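You operate a simulated robot arm through the tools that you are given. There is no shell and no other tool. Be economical: measure what you need, move in short steps, check, and stop when the job is done.

Carry out the task below with a simulated robot arm. There is one attempt and no reset: what you move stays moved.

TASK
Put two of the labels from the top of the side table on the coaster there.
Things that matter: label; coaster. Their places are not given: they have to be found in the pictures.

It is judged by the outcome, as a careful person would: the job done as asked, and still so three seconds after it is handed in. It fails if anything else is knocked over, pushed out of place, dropped, spilled or broken.

THE ROBOT
A 7-joint arm with a two-finger parallel gripper, fixed in place. Base frame: the origin is at the foot of the arm, x ahead of it, y to its left, z up; the work surface is at about z = 0. Lengths are in mm, angles in degrees, forces in N, time in s.
With the tool pointing down near the work surface it reaches from about 220 to 580 mm from the base axis. Its first joint turns from -66.0 to 66.0 degrees. Payload 2.5 kg.
Tool frame: the origin (TCP) lies between the finger pads and is the grasp point; the fingertips stand 23 mm ahead of it; z points along the fingers, y is the line along which they close. The gripper opens to 94 mm. The fingers are 38 mm wide and 10 mm thick; the gripper's body (54 by 96 mm) begins 39 mm behind the TCP.
Orientation is told as [roll, pitch, yaw] about the base's x, y, z axes, in that order, counted from this pose: with the fingers straight down and closing along the base's y, the tool's x points along the base's -x, its y along +y and its z along -z.

THE INTERFACE
- The arm moves only by the tool servo_tool. Its argument "steps" is one flat list of numbers, 7 for each row, row after row: the shift along the tool's x, y, z in m, then the turn, a rotation vector about the tool's x, y, z in degrees, then the gripper command, from -1 (shut) to 1 (fully open), values between in proportion. In form: [dx, dy, dz, ax, ay, az, hand, dx, dy, dz, ax, ay, az, hand, ...]. A call has 1 to 20 rows; each row is the pose to reach, as a shift and turn from the pose commanded when the call began, along the tool's axes at that moment. A row lasts 0.2 s, in which the tool goes at most 50 mm and 8.6 degrees; a call with a longer step from one row to the next is refused whole, and so is a gripper value outside its range. A pose out of reach is approached as far as the arm can. The call stops where the force on the tool passes 40 N (or 10 N more than at its start, if that is more) or the arm is blocked; 0.2 s more then pass. The fingers move at their own pace (about 108 mm/s each) and stop on an object; they squeeze with about 25 N. The grip force told is the motor's: it shows also when the fingers shut on nothing. Time passes only in rows, and 0.2 s behind the last, so rows that repeat a pose let the fingers close. It gives the time, the measured TCP pose, the force on the tool (base axes), the opening and the grip force at its end, in the units of the frame above (readings bear some noise).
- Cameras (640 x 400 px; columns grow to the right, rows downward): "scene" is fixed at [87.7, -387.6, 528.9]; the picture's right is [0.93, -0.37, 0.00], its down [-0.24, -0.59, -0.77] and it looks along [0.28, 0.72, -0.64] (base axes); focal length 318 px, centre (320, 200). "wrist" rides on the gripper at [-39, 0, -44] in the tool frame; the picture's right is [0.00, -1.00, 0.00], its down [0.97, 0.00, -0.24] and it looks along [0.24, 0.00, 0.97] (tool axes); focal length 218 px, centre (320, 200).
- capture(camera): a new picture of that camera. No time passes.
- point_at(camera, pixels): for up to 12 pixels [column, row] of the newest picture of that camera ("zoom" is the newest enlarged one), the place [x, y, z] in the base frame of the surface seen there, good to about 3 mm, but the place of the scene camera against the robot may be out by one fixed shift of up to 25 mm in any direction. No time passes.
- close_up(camera, box): a new picture of the part [left, top, right, bottom] of that camera's present view, enlarged. No time passes.
- sign_off(): hands the job in; it is judged then, once.

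Work in short steps. Measure before you move; look again where a grasp or a placing could have gone wrong, and mend it. You have 60 turns and 20 pictures in all, the two below and enlarged ones among them. Open the gripper and draw the arm clear of the work before you hand the job in, unless the task says otherwise; then end with one line.

The tools are called after "Emit:" as a command line: name --argument value ..., lists and objects as JSON in quotes. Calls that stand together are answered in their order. servo_tool: Moves the arm, as the interface text tells. Its arguments: {"type":"object","properties":{"steps":{"type":"array","items":{"type":"number"}}},"required":["steps"]} The other tools are called the same way: capture (camera) takes a picture; point_at (camera, pixels) gives the place of the surface under pixels of a picture; close_up (camera, box) takes an enlarged picture of a part of a camera's view; sign_off () hands the job in.

At the start:

```text
time: 0.0
ee_pos: [333.8, 174.2, 230.0]
ee_rot: [0.0, -0.1, -0.1]
force: [-0.5, 0.5, 0.2]
finger_gap: 93.8
grasp_force: 0.1
```

scene: 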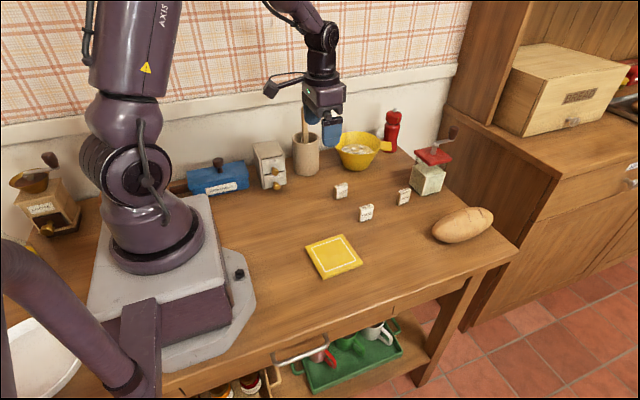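
wrist: 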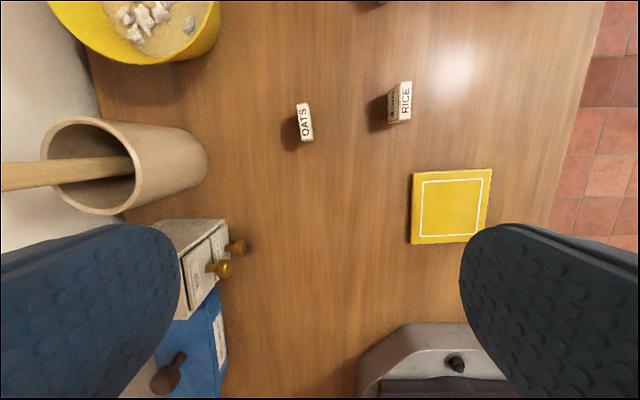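

The three small labels are at about (341,190), (366,213) and (403,197) in the scene view, and the coaster is at (334,256). I'll enlarge that area and measure in both views.

Emit:
close_up --camera "scene" --box '[290, 160, 450, 290]'

Emit:
point_at --camera "wrist" --pixels '[[304, 122], [300, 105], [308, 139], [405, 102], [390, 105], [411, 82], [402, 122], [452, 206], [413, 175], [491, 170], [412, 243], [473, 240]]'

Emit:
point_at --camera "scene" --pixels '[[341, 185], [366, 207], [404, 191], [334, 256], [306, 247], [344, 235], [362, 264], [322, 279], [341, 195], [366, 217], [403, 200]]'

```text
3.08 times, centred on (370, 225) of scene
```

zoom: 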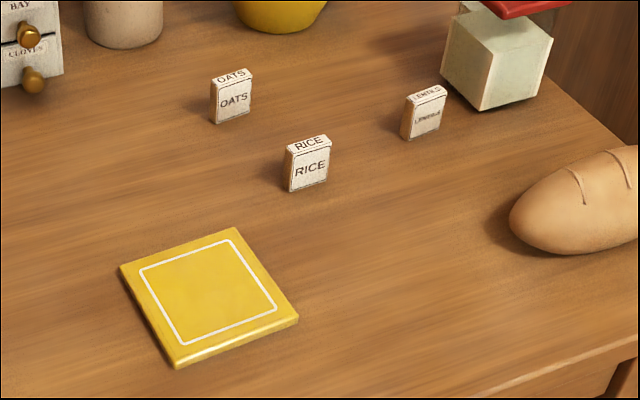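

```text
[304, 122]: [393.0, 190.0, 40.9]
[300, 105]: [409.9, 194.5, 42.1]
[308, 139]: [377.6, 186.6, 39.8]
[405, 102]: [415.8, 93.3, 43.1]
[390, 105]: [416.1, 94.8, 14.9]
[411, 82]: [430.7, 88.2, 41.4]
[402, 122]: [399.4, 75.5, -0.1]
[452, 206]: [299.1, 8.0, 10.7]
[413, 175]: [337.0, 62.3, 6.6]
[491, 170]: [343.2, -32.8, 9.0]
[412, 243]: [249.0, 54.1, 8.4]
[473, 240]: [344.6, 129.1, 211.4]
```

```text
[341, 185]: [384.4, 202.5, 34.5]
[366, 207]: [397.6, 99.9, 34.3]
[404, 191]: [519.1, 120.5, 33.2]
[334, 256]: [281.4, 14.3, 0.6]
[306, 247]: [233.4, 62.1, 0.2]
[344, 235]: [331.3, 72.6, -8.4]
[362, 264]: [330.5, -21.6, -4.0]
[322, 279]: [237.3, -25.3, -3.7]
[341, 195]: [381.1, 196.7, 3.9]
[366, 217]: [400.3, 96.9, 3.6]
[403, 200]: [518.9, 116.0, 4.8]
```

The labels stand upright at about 34 mm along x, 12 mm thick and 40 mm tall. I'll enlarge the wrist view to get their exact angles and edges.

Emit:
close_up --camera "wrist" --box '[270, 65, 430, 165]'

```text
4.00 times, centred on (350, 115) of wrist
```

zoom: 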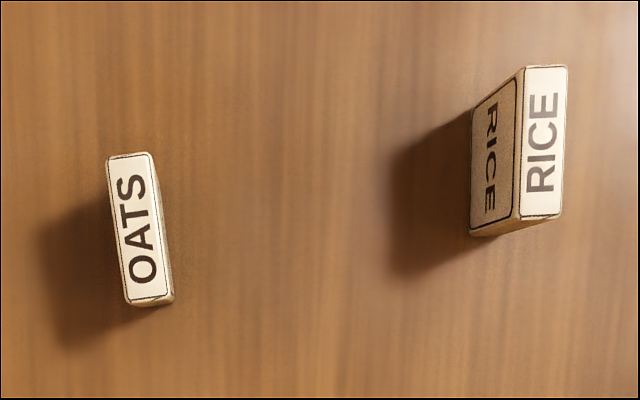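

Emit:
point_at --camera "zoom" --pixels '[[112, 163], [147, 160], [131, 296], [167, 291], [139, 228], [528, 75], [562, 75], [524, 212], [555, 210], [542, 142]]'

```text
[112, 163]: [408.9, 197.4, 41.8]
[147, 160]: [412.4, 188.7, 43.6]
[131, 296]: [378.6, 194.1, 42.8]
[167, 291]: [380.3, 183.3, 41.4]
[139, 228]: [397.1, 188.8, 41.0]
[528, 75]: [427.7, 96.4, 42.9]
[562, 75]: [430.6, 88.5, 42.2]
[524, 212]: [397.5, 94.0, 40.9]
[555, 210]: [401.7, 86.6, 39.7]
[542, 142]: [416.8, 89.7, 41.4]
```

OATS is centred at about (395.5,190.5) with a yaw of about 8.5°, and RICE at about (414.5,91.5) with a yaw of about 3°. I'll half-close the gripper, move above OATS and descend partway.

Emit:
servo_tool --steps '[-0.031, 0.008, 0, 0, 0, -4.2, 0, -0.0617, 0.0163, 0, 0, 0, -8.4, 0, -0.0617, 0.0163, 0.04, 0, 0, -8.4, 0, -0.0617, 0.0163, 0.08, 0, 0, -8.4, 0, -0.0617, 0.0163, 0.12, 0, 0, -8.4, 0, -0.0617, 0.0163, 0.13, 0, 0, -8.4, 0, -0.0617, 0.0163, 0.13, 0, 0, -8.4, 0]'

Emit:
capture --camera "wrist"

```text
time: 1.6
ee_pos: [395.5, 190.9, 100.6]
ee_rot: [0.1, 0.0, 8.4]
force: [-1.1, 0.1, 0.1]
finger_gap: 47.0
grasp_force: 0.0
```

```text
15 pictures are left
```

wrist: 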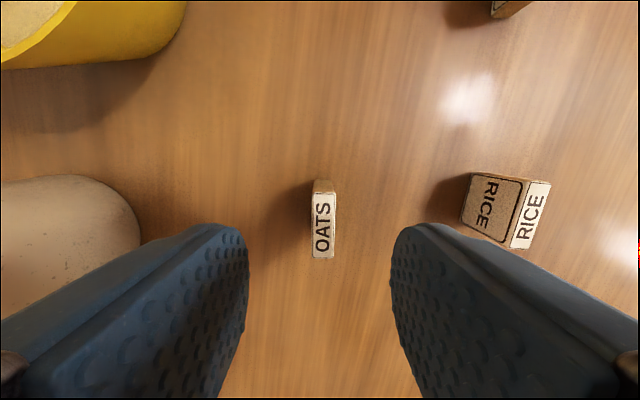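

OATS at (323,225) is centred and parallel to the fingers. I'll confirm its position before descending.

Emit:
point_at --camera "wrist" --pixels '[[324, 195], [324, 225], [323, 255], [545, 184], [520, 246], [533, 215]]'

Emit:
servo_tool --steps '[0, 0, 0.03, 0, 0, 0, 0, 0, 0, 0.055, 0, 0, 0, 0, 0, 0, 0.0686, 0, 0, 0, 0, 0, 0, 0.0686, 0, 0, 0, 0, 0, 0, 0.0686, 0, 0, 0, -1, 0, 0, 0.0686, 0, 0, 0, -1, 0, 0, 0.0686, 0, 0, 0, -1]'

```text
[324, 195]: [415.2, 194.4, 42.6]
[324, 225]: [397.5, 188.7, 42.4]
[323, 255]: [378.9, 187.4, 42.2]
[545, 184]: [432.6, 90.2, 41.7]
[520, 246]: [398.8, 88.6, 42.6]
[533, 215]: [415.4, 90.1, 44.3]
```

```text
time: 3.2
ee_pos: [395.2, 193.2, 31.2]
ee_rot: [0.1, -0.1, 8.5]
force: [-0.3, -0.2, -0.1]
finger_gap: 10.6
grasp_force: 24.9
```

Gripped at 10.6 mm. The coaster's centre is about (296,10) with a yaw of about 5°. I'll lift, carry OATS to above (298,-13.5) and look.

Emit:
servo_tool --steps '[0, 0, -0.02, 0, 0, 0, -1, 0, 0, -0.05, 0, 0, 0, -1, 0, 0, -0.08, 0, 0, 0, -1, 0.0158, -0.0236, -0.08, 0, 0, 0.4, -1, 0.0316, -0.0472, -0.08, 0, 0, 0.9, -1, 0.0474, -0.0708, -0.08, 0, 0, 1.3, -1, 0.0632, -0.0944, -0.08, 0, 0, 1.7, -1, 0.079, -0.118, -0.08, 0, 0, 2.2, -1, 0.0949, -0.1417, -0.08, 0, 0, 2.6, -1, 0.1107, -0.1653, -0.08, 0, 0, 3.0, -1, 0.1265, -0.1889, -0.08, 0, 0, 3.5, -1, 0.1265, -0.1889, -0.08, 0, 0, 3.5, -1]'

Emit:
capture --camera "wrist"

```text
time: 5.8
ee_pos: [295.4, -14.4, 112.4]
ee_rot: [-0.1, 0.0, 4.9]
force: [0.1, -0.3, 0.4]
finger_gap: 10.4
grasp_force: 24.9
```

```text
14 pictures are left
```

wrist: 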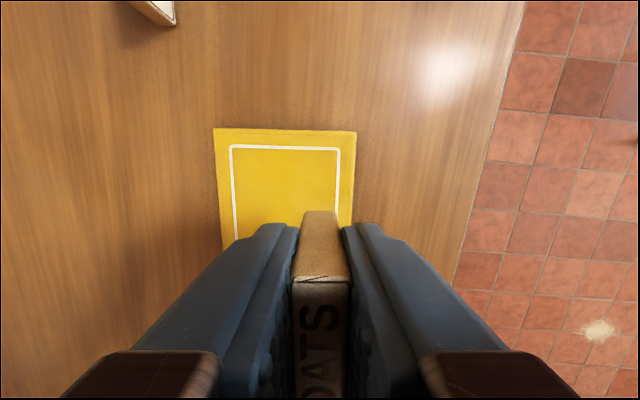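

Emit:
point_at --camera "wrist" --pixels '[[216, 131], [353, 134], [350, 215], [223, 235], [285, 133], [270, 190], [218, 180]]'

```text
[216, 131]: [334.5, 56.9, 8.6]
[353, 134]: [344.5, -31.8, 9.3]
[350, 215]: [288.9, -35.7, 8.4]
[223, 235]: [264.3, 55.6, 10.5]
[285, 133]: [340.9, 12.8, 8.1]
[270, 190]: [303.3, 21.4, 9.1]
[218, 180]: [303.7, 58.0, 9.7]
```

The coaster at y -35 to 57 has its top at z≈9, so TCP z≈41 puts the label on it. I'll descend in small steps, watching the force.

Emit:
servo_tool --steps '[0, 0, 0.025, 0, 0, 0, -1, 0, 0, 0.05, 0, 0, 0, -1, 0, 0, 0.063, 0, 0, 0, -1, 0, 0, 0.067, 0, 0, 0, -1, 0, 0, 0.069, 0, 0, 0, -1, 0, 0, 0.0705, 0, 0, 0, -1, 0, 0, 0.0705, 0, 0, 0, -1]'

Emit:
close_up --camera "scene" --box '[280, 200, 400, 290]'

```text
time: 7.4
ee_pos: [296.5, -16.4, 40.4]
ee_rot: [0.1, -0.1, 4.9]
force: [0.8, -0.5, -0.1]
finger_gap: 10.9
grasp_force: 24.8
```

```text
4.44 times, centred on (340, 245) of scene
```

zoom: 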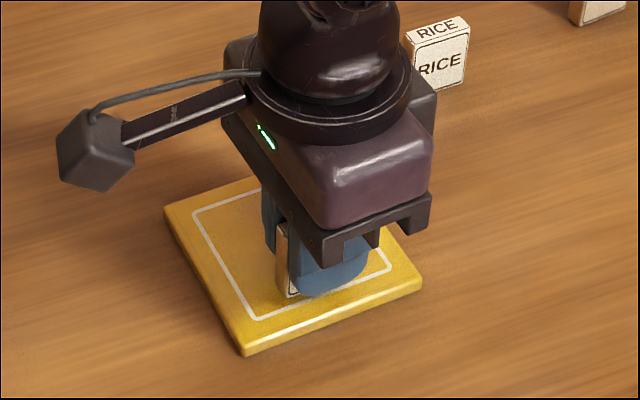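

No contact force yet, so I'll lower another 1 mm and read it.

Emit:
servo_tool --steps '[0, 0, 0.0005, 0, 0, 0, -1, 0, 0, 0.001, 0, 0, 0, -1, 0, 0, 0.001, 0, 0, 0, -1]'

```text
time: 8.2
ee_pos: [297.5, -14.6, 40.3]
ee_rot: [0.0, 0.1, 5.0]
force: [-1.2, 0.9, 7.6]
finger_gap: 10.6
grasp_force: 25.3
```

Contact shows at 7.6 N upward. I'll open partway (to about 40 mm) and rise straight up.

Emit:
servo_tool --steps '[0, 0, 0, 0, 0, 0, -0.5, 0, 0, 0, 0, 0, 0, -0.2, 0, 0, 0, 0, 0, 0, -0.2, 0, 0, -0.02, 0, 0, 0, -0.2, 0, 0, -0.05, 0, 0, 0, -0.2, 0, 0, -0.08, 0, 0, 0, -0.2, 0, 0, -0.08, 0, 0, 0, -0.2]'

Emit:
capture --camera "wrist"

```text
time: 9.8
ee_pos: [296.4, -16.2, 121.3]
ee_rot: [0.0, 0.0, 4.9]
force: [0.1, 0.2, 0.5]
finger_gap: 38.0
grasp_force: 0.0
```

```text
12 pictures are left
```

wrist: 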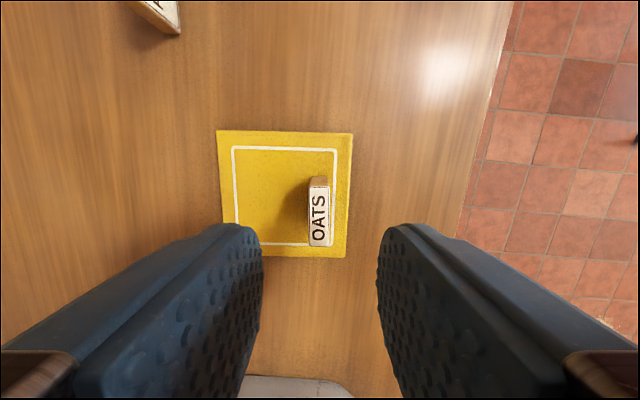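

OATS stands at (319,217) on the coaster. Next I'll go above RICE at about (415,90.5) and check the alignment.

Emit:
servo_tool --steps '[-0.0212, 0.0159, 0, 0, 0, 0.3, 0, -0.0424, 0.0318, 0, 0, 0, 0.6, 0, -0.0636, 0.0477, 0, 0, 0, 0.9, 0, -0.0848, 0.0637, 0, 0, 0, 1.3, 0, -0.106, 0.0796, 0, 0, 0, 1.6, 0, -0.1272, 0.0955, 0, 0, 0, 1.9, 0, -0.1272, 0.0955, 0.02, 0, 0, 1.9, 0, -0.1272, 0.0955, 0.02, 0, 0, 1.9, 0]'

Emit:
capture --camera "wrist"

```text
time: 11.6
ee_pos: [416.6, 92.6, 100.2]
ee_rot: [0.0, 0.0, 3.0]
force: [0.1, 0.3, -0.1]
finger_gap: 46.9
grasp_force: 0.1
```

```text
11 pictures are left
```

wrist: 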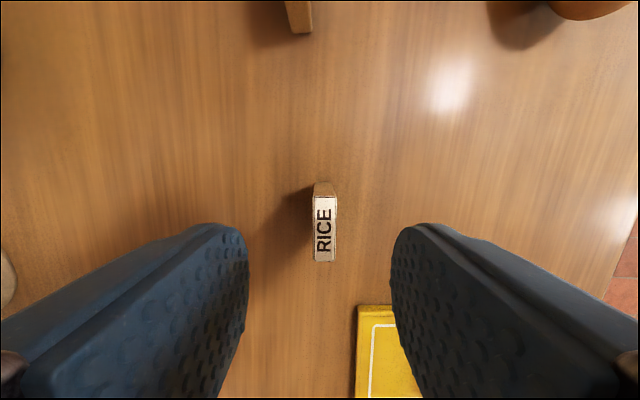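

RICE at (325,229) is aligned with the fingers. I'll descend with a small correction and grip.

Emit:
servo_tool --steps '[0.001, -0.0015, 0.03, 0, 0, 0, 0, 0.002, -0.0015, 0.055, 0, 0, 0, 0, 0.002, -0.0015, 0.0685, 0, 0, 0, 0, 0.002, -0.0015, 0.0685, 0, 0, 0, 0, 0.002, -0.0015, 0.0685, 0, 0, 0, -1, 0.002, -0.0015, 0.0685, 0, 0, 0, -1, 0.002, -0.0015, 0.0685, 0, 0, 0, -1]'

```text
time: 13.2
ee_pos: [411.8, 89.3, 31.9]
ee_rot: [0.0, 0.0, 3.1]
force: [0.5, 0.2, -0.1]
finger_gap: 10.7
grasp_force: 25.0
```

RICE is gripped. I'll lift it and carry it to above about (294.5,31), roughly 46 mm from OATS.

Emit:
servo_tool --steps '[0, 0, -0.02, 0, 0, 0, -1, 0, 0, -0.05, 0, 0, 0, -1, 0, 0, -0.08, 0, 0, 0, -1, 0.0243, -0.0103, -0.08, 0, 0, -0.4, -1, 0.0486, -0.0207, -0.08, 0, 0, -0.8, -1, 0.0728, -0.031, -0.08, 0, 0, -1.1, -1, 0.0971, -0.0414, -0.08, 0, 0, -1.5, -1, 0.1214, -0.0517, -0.08, 0, 0, -1.9, -1, 0.1214, -0.0517, -0.08, 0, 0, -1.9, -1]'

Emit:
capture --camera "wrist"

```text
time: 15.2
ee_pos: [295.6, 32.1, 110.8]
ee_rot: [-0.1, 0.0, 4.8]
force: [-0.5, -0.3, 0.7]
finger_gap: 11.0
grasp_force: 25.0
```

```text
10 pictures are left
```

wrist: 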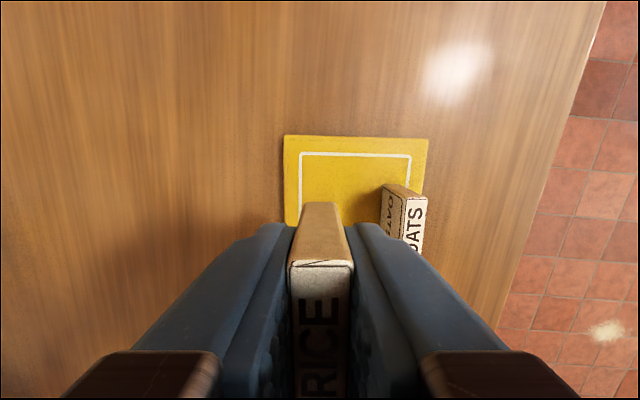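

RICE is 25 mm inside the coaster's left edge and clear of OATS. I'll descend gently.

Emit:
servo_tool --steps '[0, 0, 0.025, 0, 0, 0, -1, 0, 0, 0.05, 0, 0, 0, -1, 0, 0, 0.063, 0, 0, 0, -1, 0, 0, 0.067, 0, 0, 0, -1, 0, 0, 0.069, 0, 0, 0, -1, 0, 0, 0.07, 0, 0, 0, -1, 0, 0, 0.07, 0, 0, 0, -1]'

```text
time: 16.8
ee_pos: [295.1, 31.3, 38.9]
ee_rot: [-0.1, 0.0, 4.9]
force: [0.5, 0.1, -0.2]
finger_gap: 10.8
grasp_force: 24.9
```

Emit:
servo_tool --steps '[0, 0, 0.0005, 0, 0, 0, -1, 0, 0, 0.001, 0, 0, 0, -1, 0, 0, 0.001, 0, 0, 0, -1]'

```text
time: 17.6
ee_pos: [294.3, 30.9, 39.3]
ee_rot: [0.0, 0.0, 4.9]
force: [0.1, -0.2, -0.5]
finger_gap: 10.9
grasp_force: 25.1
```

Still no contact, so I'll lower another 1 mm.

Emit:
servo_tool --steps '[0, 0, 0.0005, 0, 0, 0, -1, 0, 0, 0.001, 0, 0, 0, -1, 0, 0, 0.001, 0, 0, 0, -1]'

```text
time: 18.4
ee_pos: [296.4, 31.0, 38.6]
ee_rot: [0.0, -0.1, 4.8]
force: [-0.3, 0.5, 4.2]
finger_gap: 11.0
grasp_force: 25.1
```

Contact at 4.2 N. I'll open to about 28 mm, which keeps the fingers clear of OATS, and rise straight up and away.

Emit:
servo_tool --steps '[0, 0, 0, 0, 0, 0, -0.6, 0, 0, 0, 0, 0, 0, -0.4, 0, 0, 0, 0, 0, 0, -0.4, 0, 0, -0.02, 0, 0, 0, -0.4, 0, 0, -0.05, 0, 0, 0, -0.4, 0, 0, -0.09, 0, 0, 0, -0.4, 0, 0, -0.13, 0, 0, 0, -0.4, 0, 0, -0.17, 0, 0, 0, -0.4, 0, 0.04, -0.18, 0, 0, 0, 0, 0, 0.08, -0.18, 0, 0, 0, 0.5, 0, 0.12, -0.18, 0, 0, 0, 0.9, 0, 0.12, -0.18, 0, 0, 0, 0.9]'

Emit:
capture --camera "scene"

Emit:
close_up --camera "scene" --box '[280, 200, 400, 290]'

```text
time: 21.0
ee_pos: [280.7, 152.0, 216.9]
ee_rot: [0.1, 0.0, 4.9]
force: [0.2, -0.1, 0.8]
finger_gap: 89.6
grasp_force: 0.1
```

```text
9 pictures are left
```

scene: 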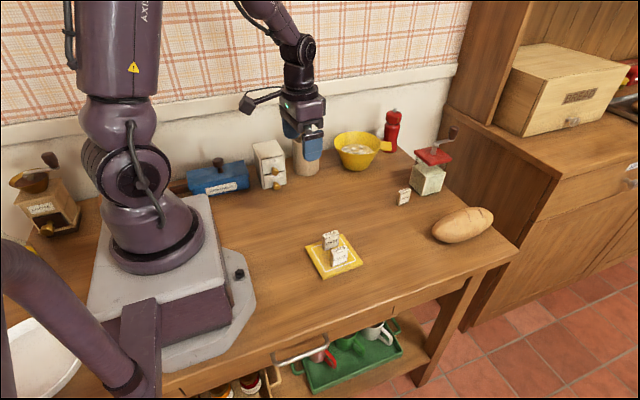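

```text
4.44 times, centred on (340, 245) of scene
```

zoom: 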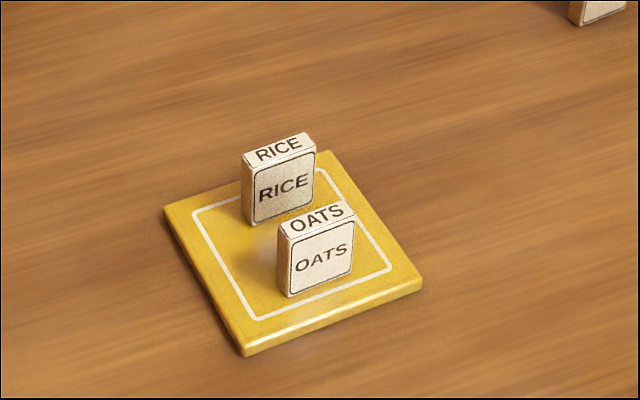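

Both labels stand on the coaster, nothing else has moved, the gripper is open and the arm is clear, so I'm handing the job in.

Emit:
sign_off

```text
The job is handed in.
```

The OATS and RICE labels are standing upright on the coaster; the LENTILS label and everything else on the table are where they were.
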